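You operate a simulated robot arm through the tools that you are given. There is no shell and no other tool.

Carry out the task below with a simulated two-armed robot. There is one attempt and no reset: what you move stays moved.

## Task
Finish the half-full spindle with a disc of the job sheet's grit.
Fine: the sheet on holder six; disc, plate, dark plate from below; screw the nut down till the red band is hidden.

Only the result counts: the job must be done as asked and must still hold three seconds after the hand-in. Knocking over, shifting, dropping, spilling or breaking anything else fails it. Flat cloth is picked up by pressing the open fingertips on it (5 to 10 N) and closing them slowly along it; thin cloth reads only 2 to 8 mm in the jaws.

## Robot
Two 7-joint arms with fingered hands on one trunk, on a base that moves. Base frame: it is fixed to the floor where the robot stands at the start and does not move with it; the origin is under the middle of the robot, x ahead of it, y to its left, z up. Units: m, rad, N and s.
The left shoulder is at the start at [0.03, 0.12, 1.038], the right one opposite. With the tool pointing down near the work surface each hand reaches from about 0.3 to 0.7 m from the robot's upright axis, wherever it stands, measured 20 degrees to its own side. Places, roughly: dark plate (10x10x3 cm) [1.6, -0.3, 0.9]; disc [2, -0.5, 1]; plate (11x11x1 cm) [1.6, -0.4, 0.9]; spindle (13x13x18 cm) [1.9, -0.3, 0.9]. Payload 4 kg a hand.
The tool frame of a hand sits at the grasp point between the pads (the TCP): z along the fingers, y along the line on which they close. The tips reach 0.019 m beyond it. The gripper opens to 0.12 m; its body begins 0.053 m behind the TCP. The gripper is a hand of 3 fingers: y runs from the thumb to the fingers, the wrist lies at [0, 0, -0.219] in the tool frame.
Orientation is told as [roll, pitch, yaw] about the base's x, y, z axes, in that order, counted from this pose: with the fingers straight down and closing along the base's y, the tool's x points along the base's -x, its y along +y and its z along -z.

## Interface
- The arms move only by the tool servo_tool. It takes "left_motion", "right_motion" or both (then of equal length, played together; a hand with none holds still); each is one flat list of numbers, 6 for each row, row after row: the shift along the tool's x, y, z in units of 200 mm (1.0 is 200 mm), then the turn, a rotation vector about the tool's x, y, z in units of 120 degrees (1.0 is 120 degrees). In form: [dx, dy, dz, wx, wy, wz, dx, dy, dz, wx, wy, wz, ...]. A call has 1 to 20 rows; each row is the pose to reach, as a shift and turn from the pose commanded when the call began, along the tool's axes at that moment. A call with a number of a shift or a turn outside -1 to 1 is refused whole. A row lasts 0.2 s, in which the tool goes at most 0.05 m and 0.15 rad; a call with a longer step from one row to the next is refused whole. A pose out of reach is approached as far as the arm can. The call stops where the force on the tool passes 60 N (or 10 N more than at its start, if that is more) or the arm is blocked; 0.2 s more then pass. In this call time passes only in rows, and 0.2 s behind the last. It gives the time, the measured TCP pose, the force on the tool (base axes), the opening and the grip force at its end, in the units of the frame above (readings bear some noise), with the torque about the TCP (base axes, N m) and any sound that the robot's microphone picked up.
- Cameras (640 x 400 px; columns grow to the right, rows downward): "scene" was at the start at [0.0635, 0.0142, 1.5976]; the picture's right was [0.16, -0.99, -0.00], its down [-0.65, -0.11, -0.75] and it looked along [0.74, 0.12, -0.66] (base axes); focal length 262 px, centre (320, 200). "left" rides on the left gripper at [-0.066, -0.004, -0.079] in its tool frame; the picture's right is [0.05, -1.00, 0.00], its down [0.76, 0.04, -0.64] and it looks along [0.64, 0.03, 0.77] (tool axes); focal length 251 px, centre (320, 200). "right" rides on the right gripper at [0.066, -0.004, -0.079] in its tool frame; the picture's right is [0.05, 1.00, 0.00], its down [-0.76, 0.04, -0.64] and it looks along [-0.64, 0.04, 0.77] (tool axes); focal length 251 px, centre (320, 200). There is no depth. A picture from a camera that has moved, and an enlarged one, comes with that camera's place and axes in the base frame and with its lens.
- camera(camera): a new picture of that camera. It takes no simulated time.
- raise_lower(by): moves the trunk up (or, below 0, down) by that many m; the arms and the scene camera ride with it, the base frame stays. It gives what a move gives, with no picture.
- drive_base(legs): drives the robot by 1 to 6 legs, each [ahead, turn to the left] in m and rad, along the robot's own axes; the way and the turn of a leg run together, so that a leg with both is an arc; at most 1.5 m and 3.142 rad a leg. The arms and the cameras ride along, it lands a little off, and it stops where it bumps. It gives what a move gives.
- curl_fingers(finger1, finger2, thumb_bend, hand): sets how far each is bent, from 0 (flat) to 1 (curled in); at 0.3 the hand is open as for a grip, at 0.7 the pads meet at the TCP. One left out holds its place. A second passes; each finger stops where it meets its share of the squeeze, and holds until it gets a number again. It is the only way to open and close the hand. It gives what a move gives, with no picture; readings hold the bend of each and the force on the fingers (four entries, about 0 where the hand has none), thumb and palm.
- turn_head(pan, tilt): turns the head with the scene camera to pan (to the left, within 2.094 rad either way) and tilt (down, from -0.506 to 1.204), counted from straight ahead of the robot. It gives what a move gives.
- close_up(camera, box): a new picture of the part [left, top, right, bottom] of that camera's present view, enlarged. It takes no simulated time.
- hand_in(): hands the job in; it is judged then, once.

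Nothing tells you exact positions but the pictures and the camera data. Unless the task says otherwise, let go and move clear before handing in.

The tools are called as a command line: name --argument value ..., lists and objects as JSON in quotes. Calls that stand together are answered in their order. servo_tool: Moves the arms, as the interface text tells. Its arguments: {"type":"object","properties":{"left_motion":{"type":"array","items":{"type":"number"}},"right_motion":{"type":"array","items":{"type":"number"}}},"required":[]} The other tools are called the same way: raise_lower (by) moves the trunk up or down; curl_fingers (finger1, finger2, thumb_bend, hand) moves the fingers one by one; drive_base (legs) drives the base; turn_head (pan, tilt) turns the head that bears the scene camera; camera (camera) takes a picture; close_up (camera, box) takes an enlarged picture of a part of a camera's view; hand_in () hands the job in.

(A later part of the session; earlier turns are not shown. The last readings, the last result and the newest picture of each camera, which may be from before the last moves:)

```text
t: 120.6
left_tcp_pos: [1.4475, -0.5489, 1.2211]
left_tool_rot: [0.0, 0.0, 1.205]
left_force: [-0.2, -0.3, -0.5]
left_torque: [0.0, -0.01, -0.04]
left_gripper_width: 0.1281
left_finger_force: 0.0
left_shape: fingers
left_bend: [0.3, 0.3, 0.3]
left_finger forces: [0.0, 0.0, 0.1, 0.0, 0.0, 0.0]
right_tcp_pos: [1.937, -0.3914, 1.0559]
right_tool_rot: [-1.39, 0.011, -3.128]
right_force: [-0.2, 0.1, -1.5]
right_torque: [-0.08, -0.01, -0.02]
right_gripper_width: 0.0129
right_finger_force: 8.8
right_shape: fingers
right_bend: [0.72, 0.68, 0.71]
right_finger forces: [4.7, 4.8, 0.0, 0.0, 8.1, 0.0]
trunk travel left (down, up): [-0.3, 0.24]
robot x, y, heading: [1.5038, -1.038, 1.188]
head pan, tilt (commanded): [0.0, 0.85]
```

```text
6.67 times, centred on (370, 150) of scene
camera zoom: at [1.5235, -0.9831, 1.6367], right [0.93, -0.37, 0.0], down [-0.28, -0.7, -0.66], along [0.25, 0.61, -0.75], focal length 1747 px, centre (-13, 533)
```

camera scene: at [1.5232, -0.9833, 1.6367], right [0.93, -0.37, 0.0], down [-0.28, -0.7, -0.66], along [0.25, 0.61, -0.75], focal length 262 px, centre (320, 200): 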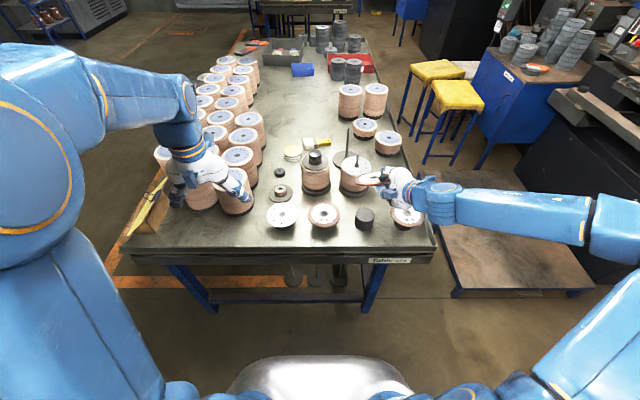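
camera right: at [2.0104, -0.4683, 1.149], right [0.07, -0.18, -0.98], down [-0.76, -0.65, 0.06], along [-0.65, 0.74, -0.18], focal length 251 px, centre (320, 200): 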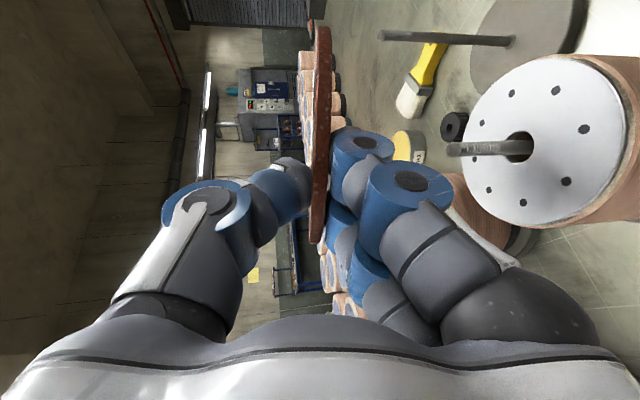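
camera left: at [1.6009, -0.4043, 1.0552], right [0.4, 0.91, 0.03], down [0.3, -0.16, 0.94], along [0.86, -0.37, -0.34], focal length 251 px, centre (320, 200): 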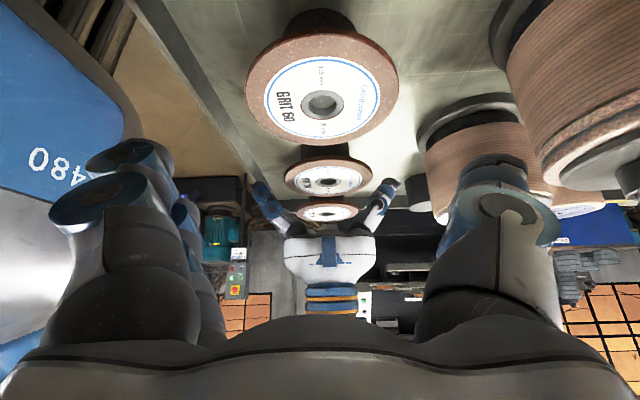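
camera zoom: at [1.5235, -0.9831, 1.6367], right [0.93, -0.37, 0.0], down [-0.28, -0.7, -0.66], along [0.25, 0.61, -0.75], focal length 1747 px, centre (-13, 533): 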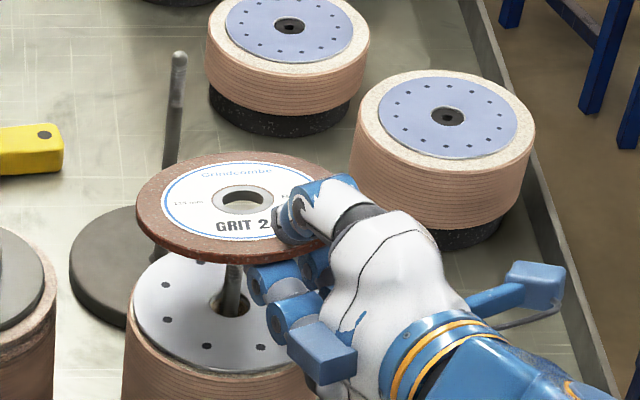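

The hole lines up with the rod within about 3 mm in both views. Lowering the disc over the rod slowly.

servo_tool --right_motion '[0, 0.05, 0.009, 0, 0, 0, -0.001, 0.1, 0.018, 0, 0, 0, -0.001, 0.15, 0.027, 0, 0, 0, -0.002, 0.2, 0.036, 0, 0, 0]'

close_up --camera "right" --box '[260, 0, 640, 240]'

close_up --camera "scene" --box '[330, 120, 410, 190]'

```text
t: 121.6
left_tcp_pos: [1.4481, -0.5479, 1.2205]
left_tool_rot: [0.001, -0.001, 1.206]
left_force: [0.4, -0.6, -0.2]
left_torque: [-0.03, -0.01, 0.0]
left_gripper_width: 0.1285
left_finger_force: 0.1
left_shape: fingers
left_bend: [0.3, 0.3, 0.3]
left_finger forces: [0.0, 0.0, 0.1, 0.1, 0.0, 0.1]
right_tcp_pos: [1.9373, -0.3902, 1.0148]
right_tool_rot: [-1.39, 0.011, -3.128]
right_force: [-0.2, -0.3, -0.9]
right_torque: [-0.09, -0.03, 0.0]
right_gripper_width: 0.0126
right_finger_force: 9.2
right_shape: fingers
right_bend: [0.72, 0.68, 0.71]
right_finger forces: [4.6, 4.9, 0.0, 0.0, 8.2, 0.0]
trunk travel left (down, up): [-0.3, 0.24]
robot x, y, heading: [1.5019, -1.0364, 1.186]
head pan, tilt (commanded): [0.0, 0.85]
```

```text
1.67 times, centred on (450, 120) of right
camera zoom: at [2.005, -0.4656, 1.0342], right [0.07, -0.18, -0.98], down [-0.76, -0.65, 0.07], along [-0.65, 0.74, -0.18], focal length 419 px, centre (103, 333)
```

zoom: 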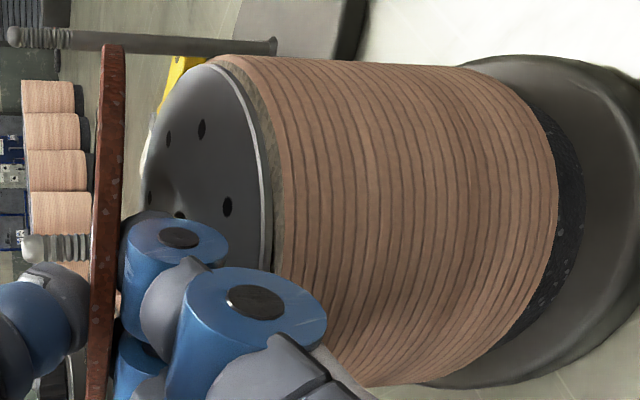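

```text
5.71 times, centred on (370, 155) of scene
camera zoom: at [1.5236, -0.983, 1.6367], right [0.93, -0.37, 0.0], down [-0.28, -0.7, -0.66], along [0.25, 0.61, -0.75], focal length 1497 px, centre (34, 457)
```

zoom: 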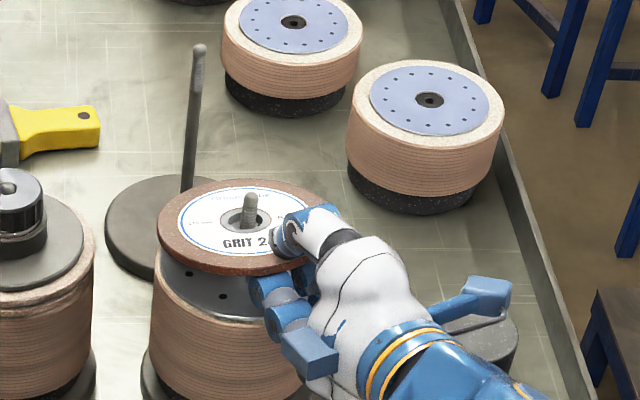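

The rod is through the disc's hole. I'll keep lowering gently while watching the force.

servo_tool --right_motion '[0, 0.012, 0.002, 0, 0, 0, 0, 0.024, 0.004, 0, 0, 0, 0, 0.036, 0.006, 0, 0, 0]'

close_up --camera "right" --box '[260, 0, 640, 240]'

```text
t: 122.4
left_tcp_pos: [1.4468, -0.5479, 1.2198]
left_tool_rot: [-0.001, 0.0, 1.206]
left_force: [-0.7, 0.3, 0.0]
left_torque: [-0.01, 0.02, 0.02]
left_gripper_width: 0.1281
left_finger_force: 0.0
left_shape: fingers
left_bend: [0.3, 0.3, 0.3]
left_finger forces: [0.0, 0.0, 0.1, 0.0, 0.0, 0.0]
right_tcp_pos: [1.936, -0.3903, 1.0085]
right_tool_rot: [-1.391, 0.01, -3.127]
right_force: [-1.1, 0.0, -1.4]
right_torque: [-0.06, 0.04, 0.03]
right_gripper_width: 0.0129
right_finger_force: 8.8
right_shape: fingers
right_bend: [0.72, 0.68, 0.71]
right_finger forces: [4.6, 5.0, 0.1, 0.0, 8.2, 0.0]
trunk travel left (down, up): [-0.3, 0.24]
robot x, y, heading: [1.5023, -1.0393, 1.19]
head pan, tilt (commanded): [0.0, 0.85]
```

```text
1.67 times, centred on (450, 120) of right
camera zoom: at [2.0049, -0.4665, 1.0266], right [0.07, -0.18, -0.98], down [-0.76, -0.65, 0.07], along [-0.65, 0.74, -0.18], focal length 419 px, centre (103, 333)
```

zoom: 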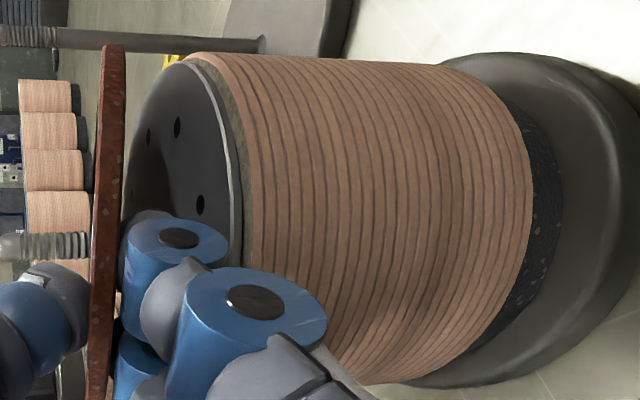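

servo_tool --right_motion '[0, 0.01, 0.002, 0, 0, 0, 0, 0.02, 0.004, 0, 0, 0, 0, 0.03, 0.0055, 0, 0, 0]'

servo_tool --right_motion '[0, 0.01, 0.002, 0, 0, 0, 0, 0.02, 0.004, 0, 0, 0]'

close_up --camera "right" --box '[260, 0, 640, 240]'

close_up --camera "scene" --box '[330, 120, 410, 190]'

```text
t: 123.2
left_tcp_pos: [1.4467, -0.5476, 1.2217]
left_tool_rot: [0.002, 0.001, 1.206]
left_force: [0.4, 0.4, 0.0]
left_torque: [0.01, 0.02, 0.01]
left_gripper_width: 0.1283
left_finger_force: 0.1
left_shape: fingers
left_bend: [0.3, 0.3, 0.3]
left_finger forces: [0.0, 0.1, 0.0, 0.0, 0.0, 0.0]
right_tcp_pos: [1.9374, -0.3906, 1.0044]
right_tool_rot: [-1.393, 0.01, -3.127]
right_force: [0.2, 0.5, 3.6]
right_torque: [-0.05, 0.05, 0.03]
right_gripper_width: 0.0129
right_finger_force: 14.0
right_shape: fingers
right_bend: [0.72, 0.72, 0.71]
right_finger forces: [6.2, 10.7, 0.1, 0.1, 10.8, 0.1]
trunk travel left (down, up): [-0.3, 0.24]
robot x, y, heading: [1.5023, -1.0365, 1.187]
head pan, tilt (commanded): [0.0, 0.85]
```

```text
t: 123.8
left_tcp_pos: [1.447, -0.5496, 1.2213]
left_tool_rot: [0.001, -0.001, 1.205]
left_force: [-0.1, 0.2, 0.0]
left_torque: [0.02, 0.01, -0.02]
left_gripper_width: 0.1284
left_finger_force: 0.0
left_shape: fingers
left_bend: [0.3, 0.3, 0.3]
left_finger forces: [0.0, 0.0, 0.0, 0.0, 0.0, 0.0]
right_tcp_pos: [1.9366, -0.3918, 1.0012]
right_tool_rot: [-1.397, 0.009, -3.128]
right_force: [2.1, -2.4, 15.0]
right_torque: [-0.13, 0.01, 0.0]
right_gripper_width: 0.0123
right_finger_force: 24.6
right_shape: fingers
right_bend: [0.72, 0.72, 0.71]
right_finger forces: [13.5, 19.0, 0.0, 0.0, 15.4, 0.1]
trunk travel left (down, up): [-0.3, 0.24]
robot x, y, heading: [1.5003, -1.0362, 1.184]
head pan, tilt (commanded): [0.0, 0.85]
```

```text
1.67 times, centred on (450, 120) of right
camera zoom: at [2.0049, -0.4671, 1.0198], right [0.07, -0.17, -0.98], down [-0.76, -0.65, 0.06], along [-0.65, 0.74, -0.17], focal length 419 px, centre (103, 333)
```

zoom: 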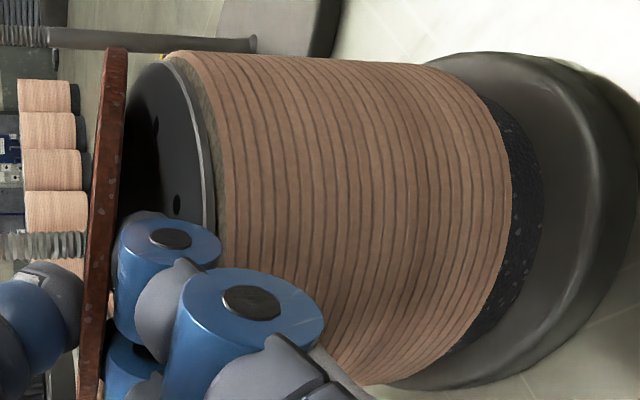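

```text
5.71 times, centred on (370, 155) of scene
camera zoom: at [1.5223, -0.9856, 1.6369], right [0.93, -0.37, 0.0], down [-0.28, -0.7, -0.66], along [0.25, 0.61, -0.75], focal length 1497 px, centre (34, 457)
```

zoom: 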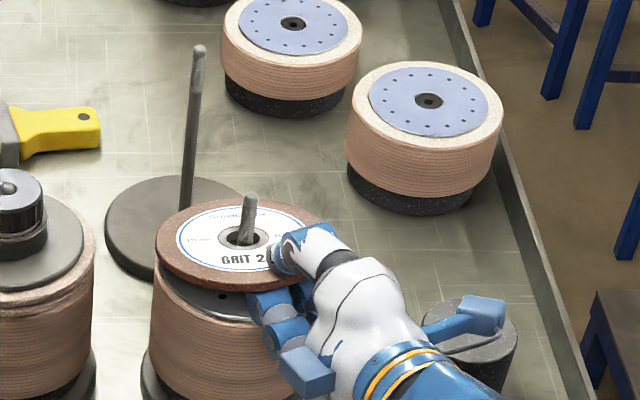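

The lower fingers now rest on the stack's edge. I'll back up slightly and pitch down a few degrees so the far edge of the disc sets down first.

servo_tool --right_motion '[0, -0.012, -0.002, 0, 0, 0, 0, -0.022, -0.004, -0.015, 0, 0, 0, -0.022, -0.004, -0.03, 0, 0, 0, -0.022, -0.004, -0.045, 0, 0]'

close_up --camera "right" --box '[260, 0, 640, 240]'

close_up --camera "scene" --box '[330, 120, 410, 190]'

```text
t: 124.8
left_tcp_pos: [1.447, -0.5485, 1.2208]
left_tool_rot: [-0.001, 0.0, 1.208]
left_force: [0.6, 0.3, -0.1]
left_torque: [-0.01, 0.01, 0.03]
left_gripper_width: 0.1281
left_finger_force: 0.1
left_shape: fingers
left_bend: [0.3, 0.3, 0.3]
left_finger forces: [0.0, 0.0, 0.0, 0.0, 0.0, 0.0]
right_tcp_pos: [1.9371, -0.391, 1.0031]
right_tool_rot: [-1.296, 0.01, -3.13]
right_force: [0.5, -0.5, 4.8]
right_torque: [-0.01, 0.01, -0.02]
right_gripper_width: 0.0127
right_finger_force: 14.9
right_shape: fingers
right_bend: [0.72, 0.72, 0.72]
right_finger forces: [7.4, 10.1, 0.0, 0.0, 10.9, 0.0]
trunk travel left (down, up): [-0.3, 0.24]
robot x, y, heading: [1.5028, -1.0383, 1.187]
head pan, tilt (commanded): [0.0, 0.85]
```

```text
1.67 times, centred on (450, 120) of right
camera zoom: at [2.0048, -0.465, 1.0279], right [0.07, -0.27, -0.96], down [-0.76, -0.64, 0.13], along [-0.65, 0.72, -0.25], focal length 419 px, centre (103, 333)
```

zoom: 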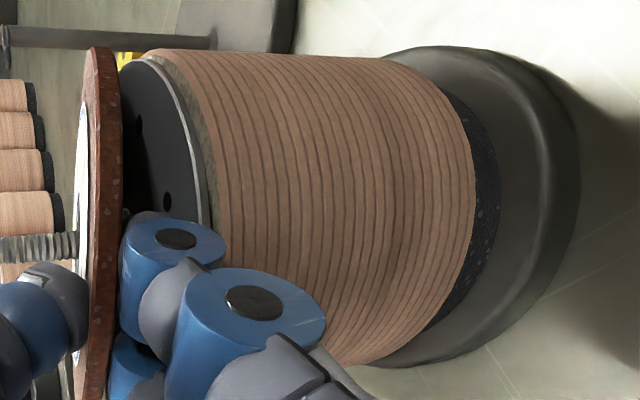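

```text
5.71 times, centred on (370, 155) of scene
camera zoom: at [1.5229, -0.984, 1.6367], right [0.93, -0.37, 0.0], down [-0.28, -0.7, -0.66], along [0.25, 0.61, -0.75], focal length 1497 px, centre (34, 457)
```

zoom: 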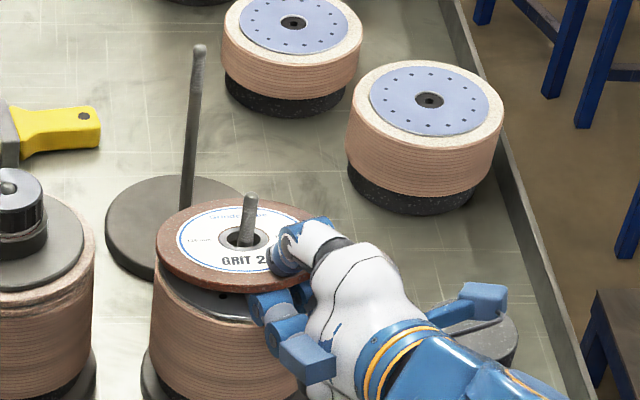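

The far edge is down near the stack. Now I open only the thumb, leaving the lower fingers as a shelf.

curl_fingers --hand "right" --thumb_bend 0.6

curl_fingers --hand "right" --thumb_bend 0.4

close_up --camera "right" --box '[260, 0, 640, 240]'

close_up --camera "scene" --box '[330, 120, 410, 190]'

```text
t: 125.8
left_tcp_pos: [1.4488, -0.5475, 1.2208]
left_tool_rot: [0.0, -0.001, 1.206]
left_force: [-0.3, 0.2, -0.1]
left_torque: [0.02, -0.02, 0.0]
left_gripper_width: 0.1282
left_finger_force: 0.2
left_shape: fingers
left_bend: [0.3, 0.3, 0.3]
left_finger forces: [0.1, 0.1, 0.0, 0.1, 0.0, 0.0]
right_tcp_pos: [1.9365, -0.3911, 1.0013]
right_tool_rot: [-1.296, 0.01, -3.128]
right_force: [-0.7, 0.3, -0.7]
right_torque: [0.01, -0.03, -0.01]
right_gripper_width: 0.0191
right_finger_force: 0.5
right_shape: fingers
right_bend: [0.74, 0.74, 0.6]
right_finger forces: [0.3, 0.5, 0.1, 0.0, 0.1, 0.0]
trunk travel left (down, up): [-0.3, 0.24]
robot x, y, heading: [1.5025, -1.0398, 1.187]
head pan, tilt (commanded): [0.0, 0.85]
```

```text
t: 126.8
left_tcp_pos: [1.4471, -0.548, 1.2205]
left_tool_rot: [-0.001, -0.001, 1.206]
left_force: [-0.8, 0.0, 0.0]
left_torque: [0.0, 0.0, 0.0]
left_gripper_width: 0.1284
left_finger_force: 0.0
left_shape: fingers
left_bend: [0.3, 0.3, 0.3]
left_finger forces: [0.0, 0.0, 0.0, 0.1, 0.0, 0.0]
right_tcp_pos: [1.937, -0.3906, 1.0023]
right_tool_rot: [-1.296, 0.01, -3.129]
right_force: [-0.5, -0.1, -1.1]
right_torque: [-0.02, -0.03, 0.04]
right_gripper_width: 0.0489
right_finger_force: 0.5
right_shape: fingers
right_bend: [0.74, 0.74, 0.4]
right_finger forces: [0.3, 0.5, 0.0, 0.0, 0.1, 0.0]
trunk travel left (down, up): [-0.3, 0.24]
robot x, y, heading: [1.5015, -1.0408, 1.187]
head pan, tilt (commanded): [0.0, 0.85]
```

```text
1.67 times, centred on (450, 120) of right
camera zoom: at [2.0051, -0.4644, 1.0277], right [0.07, -0.27, -0.96], down [-0.76, -0.64, 0.13], along [-0.65, 0.72, -0.25], focal length 419 px, centre (103, 333)
```

zoom: 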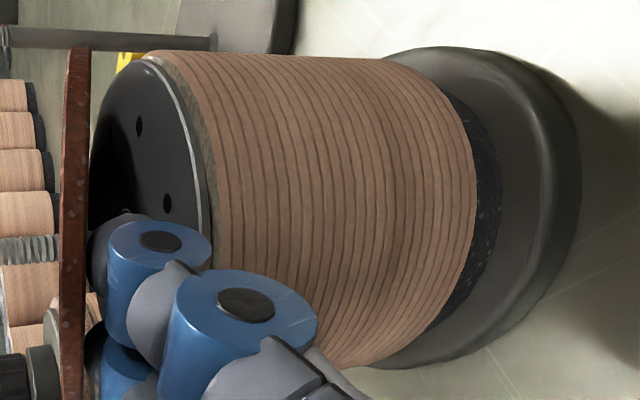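

```text
5.71 times, centred on (370, 155) of scene
camera zoom: at [1.5234, -0.9832, 1.6367], right [0.93, -0.37, 0.0], down [-0.28, -0.7, -0.66], along [0.25, 0.61, -0.75], focal length 1497 px, centre (34, 457)
```

zoom: 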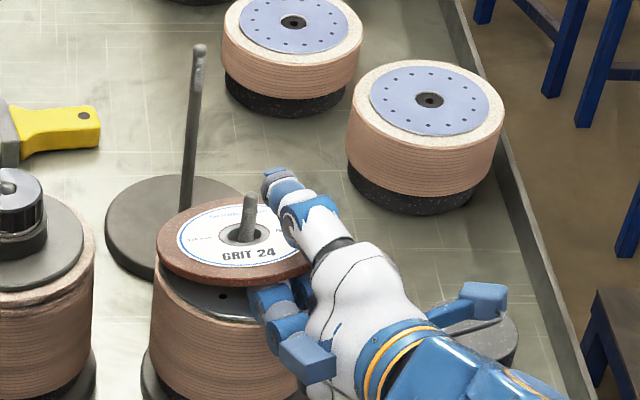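

The thumb is off and the disc rests on the lower fingers and the rod. I'll withdraw a little so only the fingertips support it, then lower again.

servo_tool --right_motion '[0, 0.004, -0.013, 0, 0, 0, 0, 0.007, -0.026, 0, 0, 0, 0, 0.011, -0.039, 0, 0, 0]'

servo_tool --right_motion '[0, 0.012, 0.003, 0, 0, 0, 0, 0.024, 0.007, 0, 0, 0]'

close_up --camera "right" --box '[260, 0, 640, 240]'

close_up --camera "scene" --box '[330, 120, 410, 190]'

```text
t: 127.6
left_tcp_pos: [1.4473, -0.5483, 1.2209]
left_tool_rot: [0.001, 0.002, 1.203]
left_force: [0.2, 0.9, -0.3]
left_torque: [-0.01, 0.01, -0.01]
left_gripper_width: 0.1282
left_finger_force: 0.2
left_shape: fingers
left_bend: [0.3, 0.3, 0.3]
left_finger forces: [0.0, 0.0, 0.1, 0.1, 0.0, 0.0]
right_tcp_pos: [1.9371, -0.3983, 1.0032]
right_tool_rot: [-1.297, 0.011, -3.128]
right_force: [-0.5, 0.3, -0.9]
right_torque: [0.03, 0.02, 0.0]
right_gripper_width: 0.0486
right_finger_force: 0.0
right_shape: fingers
right_bend: [0.74, 0.74, 0.4]
right_finger forces: [0.3, 0.4, 0.1, 0.0, 0.0, 0.0]
trunk travel left (down, up): [-0.3, 0.24]
robot x, y, heading: [1.501, -1.0401, 1.191]
head pan, tilt (commanded): [0.0, 0.85]
```

```text
t: 128.2
left_tcp_pos: [1.4479, -0.5476, 1.2203]
left_tool_rot: [-0.001, 0.0, 1.205]
left_force: [0.1, 0.4, -0.2]
left_torque: [0.02, -0.01, 0.03]
left_gripper_width: 0.1283
left_finger_force: 0.2
left_shape: fingers
left_bend: [0.3, 0.3, 0.3]
left_finger forces: [0.0, 0.0, 0.0, 0.1, 0.0, 0.0]
right_tcp_pos: [1.9377, -0.3991, 0.9975]
right_tool_rot: [-1.296, 0.009, -3.129]
right_force: [-0.8, -0.7, 0.4]
right_torque: [0.01, 0.01, -0.03]
right_gripper_width: 0.0484
right_finger_force: 1.1
right_shape: fingers
right_bend: [0.74, 0.74, 0.4]
right_finger forces: [0.4, 0.4, 0.1, 0.1, 0.1, 0.1]
trunk travel left (down, up): [-0.3, 0.24]
robot x, y, heading: [1.5017, -1.0396, 1.187]
head pan, tilt (commanded): [0.0, 0.85]
```

```text
1.67 times, centred on (450, 120) of right
camera zoom: at [2.0055, -0.4728, 1.0225], right [0.07, -0.27, -0.96], down [-0.76, -0.64, 0.13], along [-0.65, 0.72, -0.25], focal length 419 px, centre (103, 333)
```

zoom: 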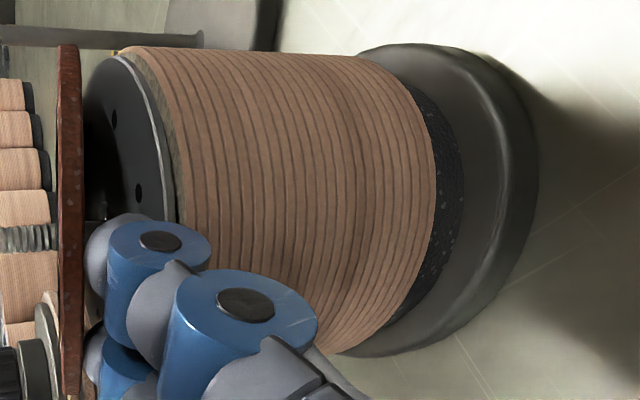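

```text
5.71 times, centred on (370, 155) of scene
camera zoom: at [1.5234, -0.9832, 1.6367], right [0.93, -0.37, 0.0], down [-0.28, -0.7, -0.66], along [0.25, 0.61, -0.75], focal length 1497 px, centre (34, 457)
```

zoom: 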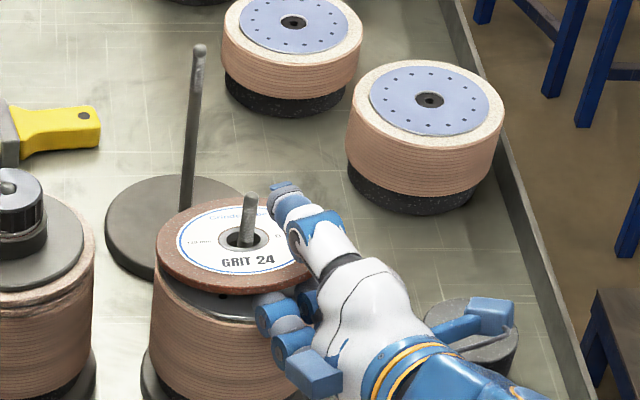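

servo_tool --right_motion '[0, 0.012, 0.003, 0, 0, 0, 0, 0.024, 0.007, 0, 0, 0]'

servo_tool --right_motion '[0, 0.01, 0.003, 0, 0, 0, 0, 0.018, 0.005, 0, 0, 0]'

close_up --camera "right" --box '[260, 0, 640, 240]'

```text
t: 128.8
left_tcp_pos: [1.4467, -0.5485, 1.2205]
left_tool_rot: [0.0, -0.003, 1.205]
left_force: [0.3, 0.0, -0.6]
left_torque: [-0.01, 0.0, -0.01]
left_gripper_width: 0.1285
left_finger_force: 0.1
left_shape: fingers
left_bend: [0.3, 0.3, 0.3]
left_finger forces: [0.0, 0.1, 0.0, 0.0, 0.1, 0.0]
right_tcp_pos: [1.9376, -0.3986, 0.9936]
right_tool_rot: [-1.299, 0.008, -3.129]
right_force: [0.7, -1.7, 1.9]
right_torque: [-0.03, 0.0, 0.05]
right_gripper_width: 0.0467
right_finger_force: 2.0
right_shape: fingers
right_bend: [0.74, 0.74, 0.4]
right_finger forces: [1.4, 3.1, 0.0, 0.1, 0.0, 0.1]
trunk travel left (down, up): [-0.3, 0.24]
robot x, y, heading: [1.5012, -1.04, 1.193]
head pan, tilt (commanded): [0.0, 0.85]
```

```text
t: 129.4
left_tcp_pos: [1.4472, -0.5492, 1.2216]
left_tool_rot: [0.0, 0.0, 1.204]
left_force: [0.4, -0.2, -1.2]
left_torque: [0.0, 0.01, 0.01]
left_gripper_width: 0.1283
left_finger_force: 0.1
left_shape: fingers
left_bend: [0.3, 0.3, 0.3]
left_finger forces: [0.0, 0.1, 0.1, 0.0, 0.0, 0.1]
right_tcp_pos: [1.9366, -0.3993, 0.9902]
right_tool_rot: [-1.3, 0.011, -3.126]
right_force: [1.2, -0.4, 6.2]
right_torque: [0.02, -0.01, -0.05]
right_gripper_width: 0.0444
right_finger_force: 3.9
right_shape: fingers
right_bend: [0.75, 0.75, 0.4]
right_finger forces: [2.8, 4.5, 0.0, 0.1, 0.0, 0.1]
trunk travel left (down, up): [-0.3, 0.24]
robot x, y, heading: [1.5016, -1.0398, 1.192]
head pan, tilt (commanded): [0.0, 0.85]
```

```text
1.67 times, centred on (450, 120) of right
camera zoom: at [2.0047, -0.4728, 1.0157], right [0.07, -0.27, -0.96], down [-0.76, -0.64, 0.12], along [-0.65, 0.72, -0.25], focal length 419 px, centre (103, 333)
```

zoom: 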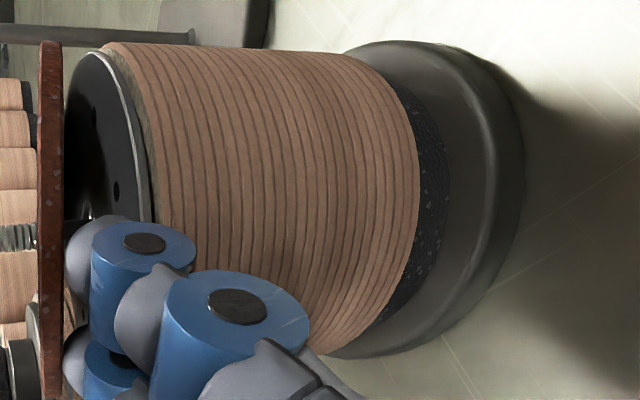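

The fingertips touch the stack edge. I'll ease up 2 mm and withdraw the fingers from under the disc.

servo_tool --right_motion '[0, -0.014, -0.004, 0, 0, 0, 0, -0.006, -0.03, 0, 0, 0, 0, 0.002, -0.06, 0, 0, 0, 0, 0.01, -0.09, 0, 0, 0, 0, 0.018, -0.12, 0, 0, 0, 0, 0.026, -0.15, 0, 0, 0]'

camera --camera "right"

close_up --camera "scene" --box '[330, 120, 410, 190]'

```text
t: 130.8
left_tcp_pos: [1.4468, -0.5483, 1.2206]
left_tool_rot: [0.0, 0.0, 1.204]
left_force: [-0.4, -0.7, 0.3]
left_torque: [0.01, 0.0, 0.05]
left_gripper_width: 0.1285
left_finger_force: 0.1
left_shape: fingers
left_bend: [0.3, 0.3, 0.3]
left_finger forces: [0.0, 0.0, 0.0, 0.1, 0.0, 0.0]
right_tcp_pos: [1.9385, -0.4293, 0.9914]
right_tool_rot: [-1.298, 0.01, -3.131]
right_force: [-0.5, -0.7, -0.2]
right_torque: [0.01, 0.01, 0.03]
right_gripper_width: 0.0475
right_finger_force: 0.0
right_shape: fingers
right_bend: [0.74, 0.74, 0.4]
right_finger forces: [0.1, 0.0, 0.1, 0.0, 0.1, 0.0]
trunk travel left (down, up): [-0.3, 0.24]
robot x, y, heading: [1.5006, -1.0397, 1.185]
head pan, tilt (commanded): [0.0, 0.85]
```

```text
taken
camera right: at [2.0061, -0.5035, 1.0172], right [0.07, -0.27, -0.96], down [-0.76, -0.64, 0.13], along [-0.65, 0.72, -0.25], focal length 251 px, centre (320, 200)
```

right: 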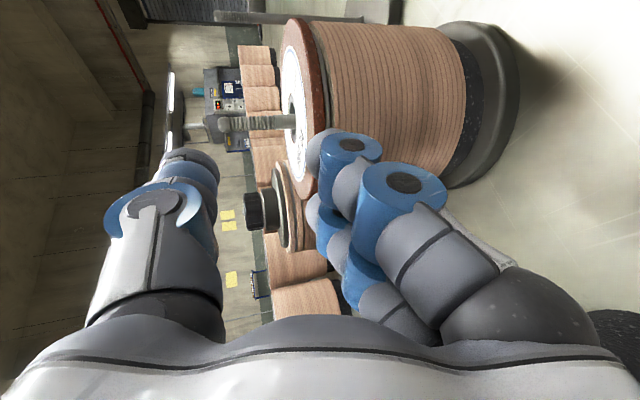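

```text
5.71 times, centred on (370, 155) of scene
camera zoom: at [1.5234, -0.9836, 1.6367], right [0.93, -0.37, 0.0], down [-0.28, -0.7, -0.66], along [0.25, 0.61, -0.75], focal length 1497 px, centre (34, 457)
```

zoom: 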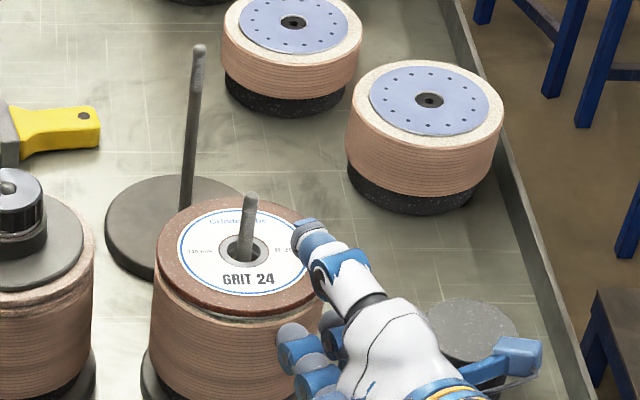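

The GRIT 24 disc is seated on the stack around the rod. Now I'll back the hand away and raise it.

servo_tool --right_motion '[-0.001, 0.018, -0.064, 0, 0, 0, -0.002, 0.036, -0.128, 0, 0, 0, -0.002, 0.054, -0.193, 0, 0, 0, -0.001, -0.05, -0.22, 0, 0, 0, 0, -0.16, -0.25, 0, 0, 0, 0.001, -0.27, -0.28, 0, 0, 0, 0.002, -0.38, -0.31, 0, 0, 0, 0.003, -0.476, -0.341, 0, 0, 0]'

camera --camera "right"

close_up --camera "scene" --box '[230, 130, 390, 250]'

```text
t: 132.6
left_tcp_pos: [1.4463, -0.5477, 1.2206]
left_tool_rot: [0.001, -0.001, 1.207]
left_force: [-0.4, 1.0, 0.2]
left_torque: [-0.02, 0.0, 0.01]
left_gripper_width: 0.1284
left_finger_force: 0.2
left_shape: fingers
left_bend: [0.3, 0.3, 0.3]
left_finger forces: [0.0, 0.0, 0.1, 0.0, 0.0, 0.0]
right_tcp_pos: [1.9365, -0.4695, 1.1035]
right_tool_rot: [-1.296, 0.012, -3.129]
right_force: [0.1, -0.3, -0.4]
right_torque: [-0.01, 0.0, 0.0]
right_gripper_width: 0.0476
right_finger_force: 0.1
right_shape: fingers
right_bend: [0.74, 0.74, 0.4]
right_finger forces: [0.1, 0.0, 0.0, 0.0, 0.1, 0.0]
trunk travel left (down, up): [-0.3, 0.24]
robot x, y, heading: [1.5021, -1.0387, 1.188]
head pan, tilt (commanded): [0.0, 0.85]
```

```text
taken
camera right: at [2.0055, -0.5435, 1.1287], right [0.07, -0.27, -0.96], down [-0.76, -0.64, 0.13], along [-0.65, 0.72, -0.25], focal length 251 px, centre (320, 200)
```

right: 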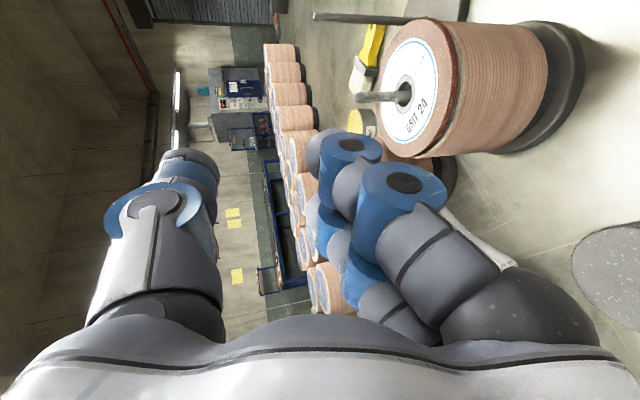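

```text
3.33 times, centred on (310, 190) of scene
camera zoom: at [1.523, -0.9837, 1.6367], right [0.93, -0.37, 0.0], down [-0.28, -0.7, -0.66], along [0.25, 0.61, -0.75], focal length 873 px, centre (353, 233)
```

zoom: 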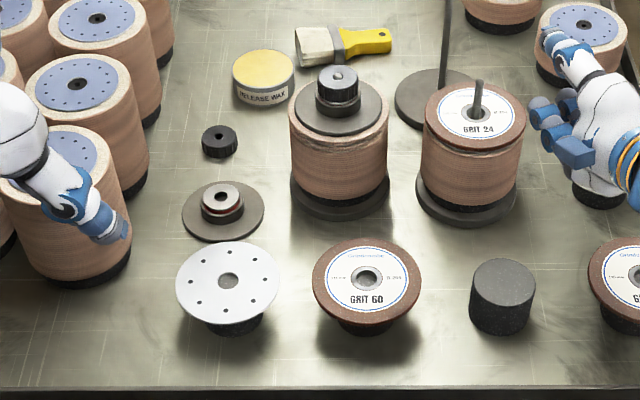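

The disc sits nicely. Next is the light plate at (1.6125, -0.410). I'll move the left hand out of the way and bring the right hand across, high.

servo_tool --left_motion '[0.06, 0.035, -0.019, 0, 0, 0, 0.121, 0.07, -0.038, 0, 0, 0, 0.181, 0.106, -0.056, 0, 0, 0, 0.241, 0.141, -0.075, 0, 0, 0, 0.302, 0.176, -0.094, 0, 0, 0, 0.362, 0.211, -0.113, 0, 0, 0, 0.422, 0.246, -0.131, 0, 0, 0, 0.4825, 0.2815, -0.15, 0, 0, 0]' --right_motion '[-0.1, 0.009, -0.035, -0.016, 0, 0, -0.2, 0.017, -0.07, -0.032, 0, 0, -0.3, 0.026, -0.106, -0.048, 0, 0, -0.402, 0.035, -0.141, -0.064, 0, 0, -0.502, 0.043, -0.176, -0.08, 0, 0, -0.603, 0.052, -0.211, -0.095, 0, 0, -0.703, 0.061, -0.246, -0.111, 0, 0, -0.804, 0.0695, -0.2815, -0.127, 0, 0]'

camera --camera "scene"

```text
t: 134.4
left_tcp_pos: [1.3569, -0.6178, 1.2498]
left_tool_rot: [0.002, -0.002, 1.203]
left_force: [-0.4, 0.2, 1.0]
left_torque: [0.04, -0.03, 0.03]
left_gripper_width: 0.1282
left_finger_force: 0.2
left_shape: fingers
left_bend: [0.3, 0.3, 0.3]
left_finger forces: [0.1, 0.0, 0.0, 0.0, 0.0, 0.0]
right_tcp_pos: [1.7749, -0.5288, 1.1007]
right_tool_rot: [-1.03, 0.012, -3.129]
right_force: [-0.2, -0.1, 0.6]
right_torque: [0.01, 0.01, 0.02]
right_gripper_width: 0.0477
right_finger_force: 0.1
right_shape: fingers
right_bend: [0.74, 0.74, 0.4]
right_finger forces: [0.0, 0.0, 0.1, 0.0, 0.0, 0.0]
trunk travel left (down, up): [-0.3, 0.24]
robot x, y, heading: [1.4992, -1.0378, 1.189]
head pan, tilt (commanded): [0.0, 0.85]
```

```text
taken
camera scene: at [1.5215, -0.9839, 1.6367], right [0.93, -0.37, 0.0], down [-0.28, -0.7, -0.66], along [0.25, 0.61, -0.75], focal length 262 px, centre (320, 200)
```

scene: 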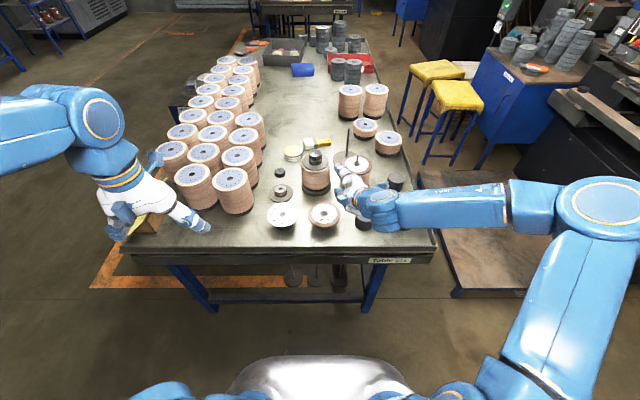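

servo_tool --right_motion '[-0.1, -0.002, 0, 0, 0, 0, -0.2, -0.003, 0.001, 0, 0, 0, -0.3, -0.005, 0.001, 0, 0, 0, -0.4, -0.007, 0.002, 0, 0, 0, -0.5, -0.008, 0.002, 0, 0, 0, -0.6, -0.01, 0.003, 0, 0, 0, -0.7, -0.012, 0.003, 0, 0, 0, -0.8025, -0.013, 0.0035, 0, 0, 0]'

camera --camera "right"

camera --camera "scene"

```text
t: 136.2
left_tcp_pos: [1.3587, -0.6174, 1.2485]
left_tool_rot: [-0.001, 0.0, 1.205]
left_force: [0.0, -0.2, -0.3]
left_torque: [0.0, -0.02, -0.02]
left_gripper_width: 0.1283
left_finger_force: 0.0
left_shape: fingers
left_bend: [0.3, 0.3, 0.3]
left_finger forces: [0.0, 0.0, 0.0, 0.1, 0.1, 0.1]
right_tcp_pos: [1.6158, -0.5294, 1.1032]
right_tool_rot: [-1.031, 0.011, -3.128]
right_force: [0.4, 0.6, -0.4]
right_torque: [-0.04, 0.01, -0.03]
right_gripper_width: 0.0477
right_finger_force: 0.0
right_shape: fingers
right_bend: [0.74, 0.74, 0.4]
right_finger forces: [0.0, 0.0, 0.0, 0.1, 0.0, 0.0]
trunk travel left (down, up): [-0.3, 0.24]
robot x, y, heading: [1.5003, -1.037, 1.183]
head pan, tilt (commanded): [0.0, 0.85]
```

```text
taken
camera right: at [1.684, -0.595, 1.1482], right [0.07, -0.51, -0.86], down [-0.76, -0.58, 0.29], along [-0.65, 0.63, -0.43], focal length 251 px, centre (320, 200)
```

right: 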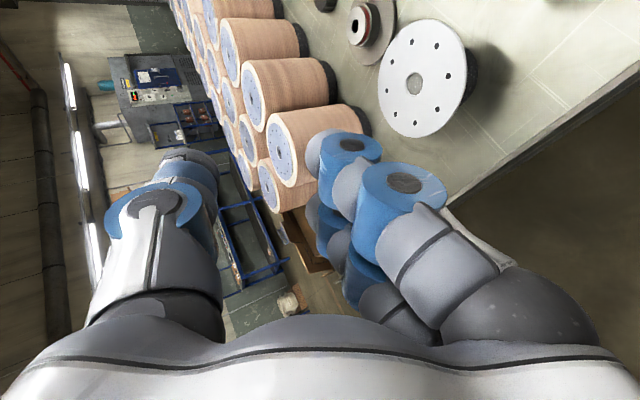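

```text
taken
camera scene: at [1.5221, -0.9832, 1.6367], right [0.93, -0.37, 0.0], down [-0.28, -0.7, -0.66], along [0.25, 0.61, -0.75], focal length 262 px, centre (320, 200)
```

scene: 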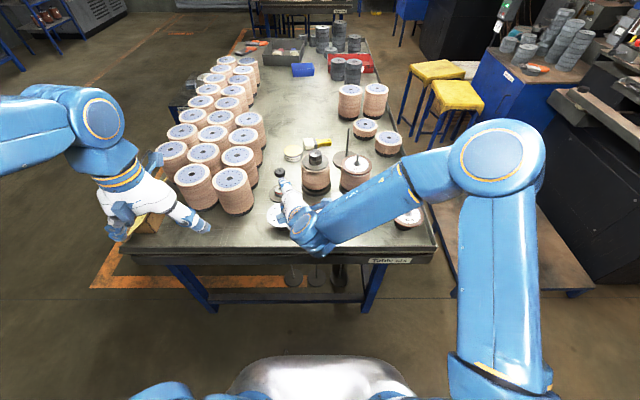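

Reached above the table edge in front of the plate. I'll pre-shape the fingers and then lower to plate height.

curl_fingers --hand "right" --finger1 0.6 --finger2 0.6 --thumb_bend 0.5

servo_tool --right_motion '[-0.003, 0.1, 0.073, 0, 0, 0, -0.006, 0.205, 0.147, 0, 0, 0, -0.009, 0.307, 0.22, 0, 0, 0, -0.011, 0.409, 0.293, 0, 0, 0, -0.014, 0.511, 0.367, 0, 0, 0, -0.016, 0.614, 0.44, 0, 0, 0, -0.018, 0.68, 0.488, 0, 0, 0, -0.0185, 0.716, 0.5135, 0, 0, 0]'

camera --camera "right"

camera --camera "scene"

```text
t: 137.2
left_tcp_pos: [1.3585, -0.6176, 1.2493]
left_tool_rot: [-0.001, 0.002, 1.204]
left_force: [0.8, -0.3, 0.3]
left_torque: [0.0, 0.05, 0.0]
left_gripper_width: 0.1281
left_finger_force: 0.0
left_shape: fingers
left_bend: [0.3, 0.3, 0.3]
left_finger forces: [0.0, 0.1, 0.0, 0.1, 0.0, 0.0]
right_tcp_pos: [1.6171, -0.531, 1.1051]
right_tool_rot: [-1.032, 0.011, -3.129]
right_force: [-0.1, -0.2, -0.3]
right_torque: [0.01, -0.02, -0.01]
right_gripper_width: 0.053
right_finger_force: 0.2
right_shape: fingers
right_bend: [0.6, 0.6, 0.5]
right_finger forces: [0.1, 0.1, 0.0, 0.1, 0.1, 0.0]
trunk travel left (down, up): [-0.3, 0.24]
robot x, y, heading: [1.5034, -1.0385, 1.188]
head pan, tilt (commanded): [0.0, 0.85]
```

```text
t: 139.0
left_tcp_pos: [1.3594, -0.6179, 1.2508]
left_tool_rot: [0.0, 0.0, 1.207]
left_force: [0.0, 0.0, -0.2]
left_torque: [-0.02, 0.0, 0.0]
left_gripper_width: 0.1284
left_finger_force: 0.0
left_shape: fingers
left_bend: [0.3, 0.3, 0.3]
left_finger forces: [0.1, 0.1, 0.0, 0.0, 0.1, 0.0]
right_tcp_pos: [1.6169, -0.5196, 0.9961]
right_tool_rot: [-1.03, 0.012, -3.13]
right_force: [-0.3, 0.2, 0.5]
right_torque: [0.02, 0.0, -0.03]
right_gripper_width: 0.0533
right_finger_force: 0.1
right_shape: fingers
right_bend: [0.6, 0.6, 0.5]
right_finger forces: [0.0, 0.0, 0.0, 0.0, 0.1, 0.0]
right hand out of reach, approached as far as the arm can: row 5, 6, 7, 8
trunk travel left (down, up): [-0.3, 0.24]
robot x, y, heading: [1.4996, -1.0369, 1.188]
head pan, tilt (commanded): [0.0, 0.85]
```

```text
taken
camera right: at [1.6838, -0.5847, 1.0403], right [0.07, -0.51, -0.86], down [-0.76, -0.58, 0.29], along [-0.64, 0.63, -0.43], focal length 251 px, centre (320, 200)
```

right: 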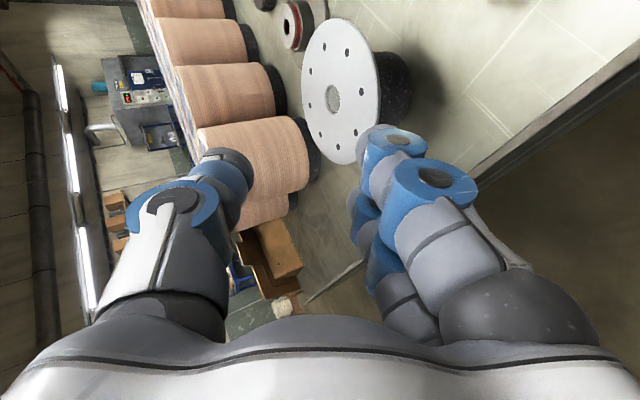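

```text
taken
camera scene: at [1.5223, -0.9835, 1.6367], right [0.93, -0.37, 0.0], down [-0.28, -0.7, -0.66], along [0.25, 0.61, -0.75], focal length 262 px, centre (320, 200)
```

scene: 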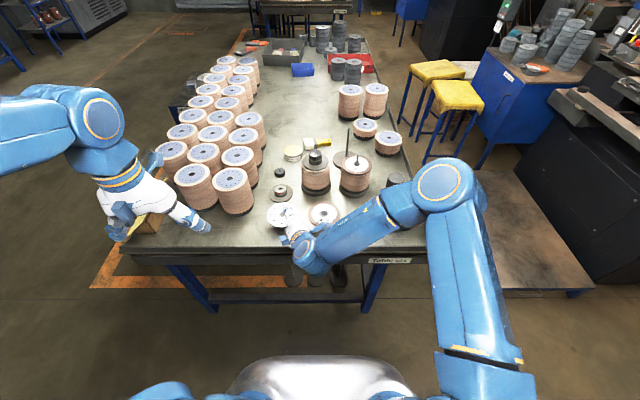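

The arm's wrist limit stops it at z = 0.996; I'll use the trunk to lower the rest of the way.

raise_lower --by -0.069

close_up --camera "right" --box '[180, 0, 500, 230]'

close_up --camera "scene" --box '[250, 170, 370, 270]'

```text
t: 140.1
left_tcp_pos: [1.3606, -0.6185, 1.1815]
left_tool_rot: [-0.001, 0.0, 1.204]
left_force: [0.6, 0.0, -1.5]
left_torque: [0.05, -0.03, 0.01]
left_gripper_width: 0.128
left_finger_force: 0.0
left_shape: fingers
left_bend: [0.3, 0.3, 0.3]
left_finger forces: [0.0, 0.1, 0.0, 0.1, 0.1, 0.1]
right_tcp_pos: [1.6167, -0.5189, 0.9269]
right_tool_rot: [-1.031, 0.011, -3.13]
right_force: [-0.5, -0.4, 0.4]
right_torque: [0.02, 0.01, 0.01]
right_gripper_width: 0.053
right_finger_force: 0.8
right_shape: fingers
right_bend: [0.6, 0.61, 0.5]
right_finger forces: [0.0, 0.7, 0.0, 0.0, 0.1, 0.0]
trunk travel left (down, up): [-0.231, 0.309]
robot x, y, heading: [1.4998, -1.0374, 1.191]
head pan, tilt (commanded): [0.0, 0.85]
```

```text
1.74 times, centred on (340, 115) of right
camera zoom: at [1.6844, -0.5846, 0.9715], right [0.07, -0.51, -0.86], down [-0.76, -0.58, 0.29], along [-0.64, 0.63, -0.43], focal length 437 px, centre (285, 348)
```

zoom: 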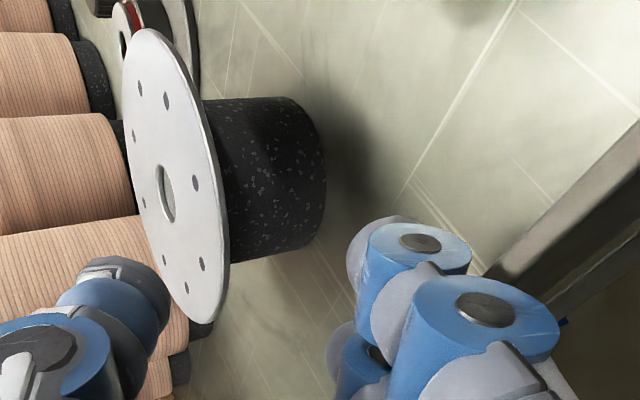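

```text
4.00 times, centred on (310, 220) of scene
camera zoom: at [1.5233, -0.9835, 1.5678], right [0.93, -0.37, 0.0], down [-0.28, -0.7, -0.66], along [0.25, 0.61, -0.75], focal length 1048 px, centre (360, 120)
```

zoom: 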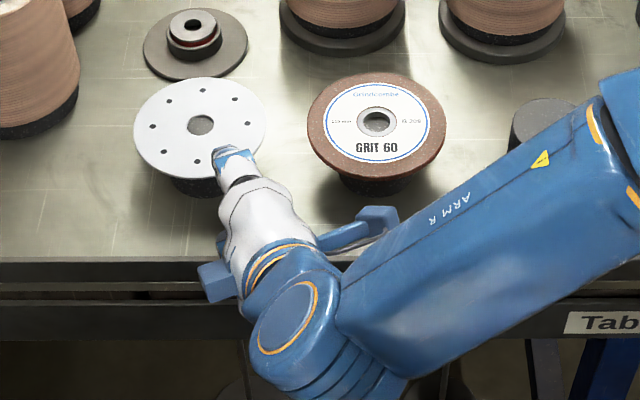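

The geometry matches the earlier pick. Sliding the fingers under the plate's rim.

servo_tool --right_motion '[-0.002, -0.027, 0.045, 0, 0, 0, -0.004, -0.053, 0.089, 0, 0, 0, -0.006, -0.08, 0.134, 0, 0, 0, -0.008, -0.107, 0.178, 0, 0, 0, -0.009, -0.134, 0.223, 0, 0, 0, -0.011, -0.152, 0.254, 0, 0, 0]'

close_up --camera "right" --box '[180, 0, 500, 230]'

close_up --camera "scene" --box '[250, 170, 370, 270]'

```text
t: 141.4
left_tcp_pos: [1.359, -0.6196, 1.1803]
left_tool_rot: [-0.001, 0.0, 1.204]
left_force: [0.7, -0.1, -0.4]
left_torque: [-0.01, 0.01, 0.02]
left_gripper_width: 0.1284
left_finger_force: 0.1
left_shape: fingers
left_bend: [0.3, 0.3, 0.3]
left_finger forces: [0.0, 0.1, 0.1, 0.0, 0.0, 0.0]
right_tcp_pos: [1.6137, -0.46, 0.9263]
right_tool_rot: [-1.029, 0.01, -3.132]
right_force: [-0.1, -0.6, 0.2]
right_torque: [-0.01, 0.01, 0.03]
right_gripper_width: 0.0532
right_finger_force: 0.0
right_shape: fingers
right_bend: [0.6, 0.6, 0.5]
right_finger forces: [0.0, 0.1, 0.0, 0.0, 0.0, 0.1]
trunk travel left (down, up): [-0.231, 0.309]
robot x, y, heading: [1.5036, -1.0396, 1.187]
head pan, tilt (commanded): [0.0, 0.85]
```

```text
1.74 times, centred on (340, 115) of right
camera zoom: at [1.6822, -0.5248, 0.9711], right [0.07, -0.51, -0.85], down [-0.76, -0.58, 0.29], along [-0.64, 0.63, -0.43], focal length 437 px, centre (285, 348)
```

zoom: 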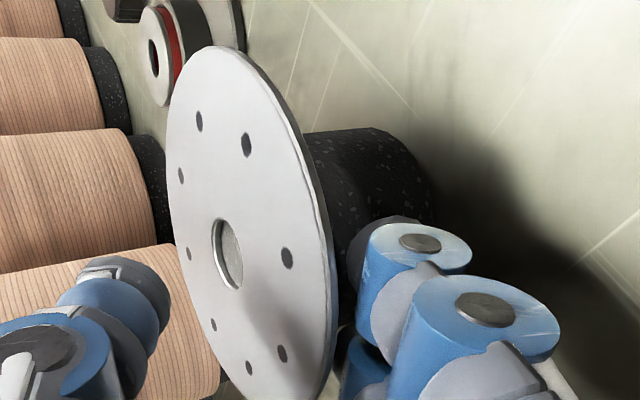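

```text
4.00 times, centred on (310, 220) of scene
camera zoom: at [1.5231, -0.9834, 1.5677], right [0.93, -0.37, 0.0], down [-0.28, -0.7, -0.66], along [0.25, 0.61, -0.75], focal length 1048 px, centre (360, 120)
```

zoom: 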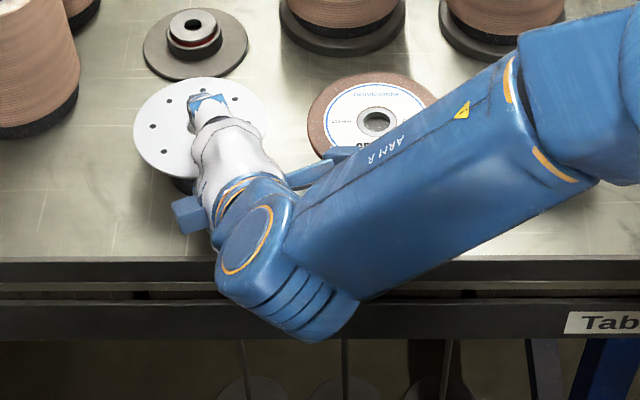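

In position under and over the plate rim. Closing step by step as before.

curl_fingers --hand "right" --finger1 0.645 --finger2 0.645 --thumb_bend 0.6

curl_fingers --hand "right" --finger1 0.68 --finger2 0.68 --thumb_bend 0.72

close_up --camera "right" --box '[180, 0, 500, 230]'

```text
t: 142.4
left_tcp_pos: [1.3594, -0.6172, 1.1821]
left_tool_rot: [0.0, 0.001, 1.204]
left_force: [0.9, 0.1, 0.3]
left_torque: [0.03, 0.01, 0.03]
left_gripper_width: 0.1282
left_finger_force: 0.1
left_shape: fingers
left_bend: [0.3, 0.3, 0.3]
left_finger forces: [0.0, 0.0, 0.1, 0.0, 0.0, 0.0]
right_tcp_pos: [1.6145, -0.4608, 0.9273]
right_tool_rot: [-1.03, 0.01, -3.132]
right_force: [0.6, -0.4, -0.7]
right_torque: [-0.01, 0.0, -0.01]
right_gripper_width: 0.0325
right_finger_force: 0.0
right_shape: fingers
right_bend: [0.64, 0.64, 0.6]
right_finger forces: [0.2, 0.2, 0.1, 0.0, 0.0, 0.0]
trunk travel left (down, up): [-0.231, 0.309]
robot x, y, heading: [1.503, -1.0394, 1.186]
head pan, tilt (commanded): [0.0, 0.85]
```

```text
t: 143.4
left_tcp_pos: [1.3595, -0.6185, 1.181]
left_tool_rot: [0.0, 0.0, 1.204]
left_force: [0.0, -0.3, 0.1]
left_torque: [-0.03, -0.01, -0.01]
left_gripper_width: 0.1282
left_finger_force: 0.1
left_shape: fingers
left_bend: [0.3, 0.3, 0.3]
left_finger forces: [0.0, 0.0, 0.0, 0.1, 0.0, 0.0]
right_tcp_pos: [1.6145, -0.4594, 0.9268]
right_tool_rot: [-1.03, 0.011, -3.132]
right_force: [-0.3, 1.3, 0.1]
right_torque: [0.1, 0.03, 0.01]
right_gripper_width: 0.0152
right_finger_force: 2.9
right_shape: fingers
right_bend: [0.67, 0.67, 0.69]
right_finger forces: [1.3, 1.3, 0.0, 0.0, 2.6, 0.0]
trunk travel left (down, up): [-0.231, 0.309]
robot x, y, heading: [1.5001, -1.0398, 1.19]
head pan, tilt (commanded): [0.0, 0.85]
```

```text
1.74 times, centred on (340, 115) of right
camera zoom: at [1.6824, -0.5248, 0.9712], right [0.07, -0.51, -0.86], down [-0.76, -0.58, 0.29], along [-0.64, 0.63, -0.43], focal length 437 px, centre (285, 348)
```

zoom: 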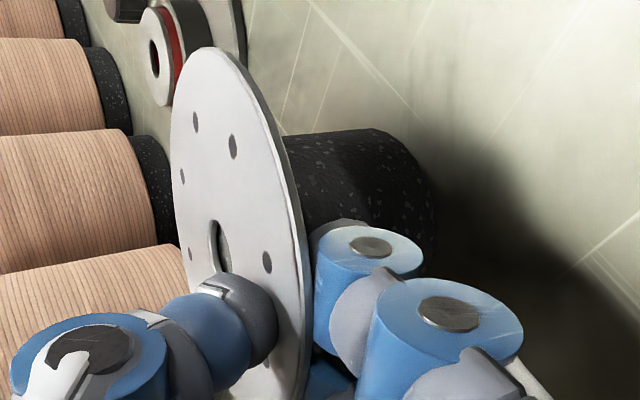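

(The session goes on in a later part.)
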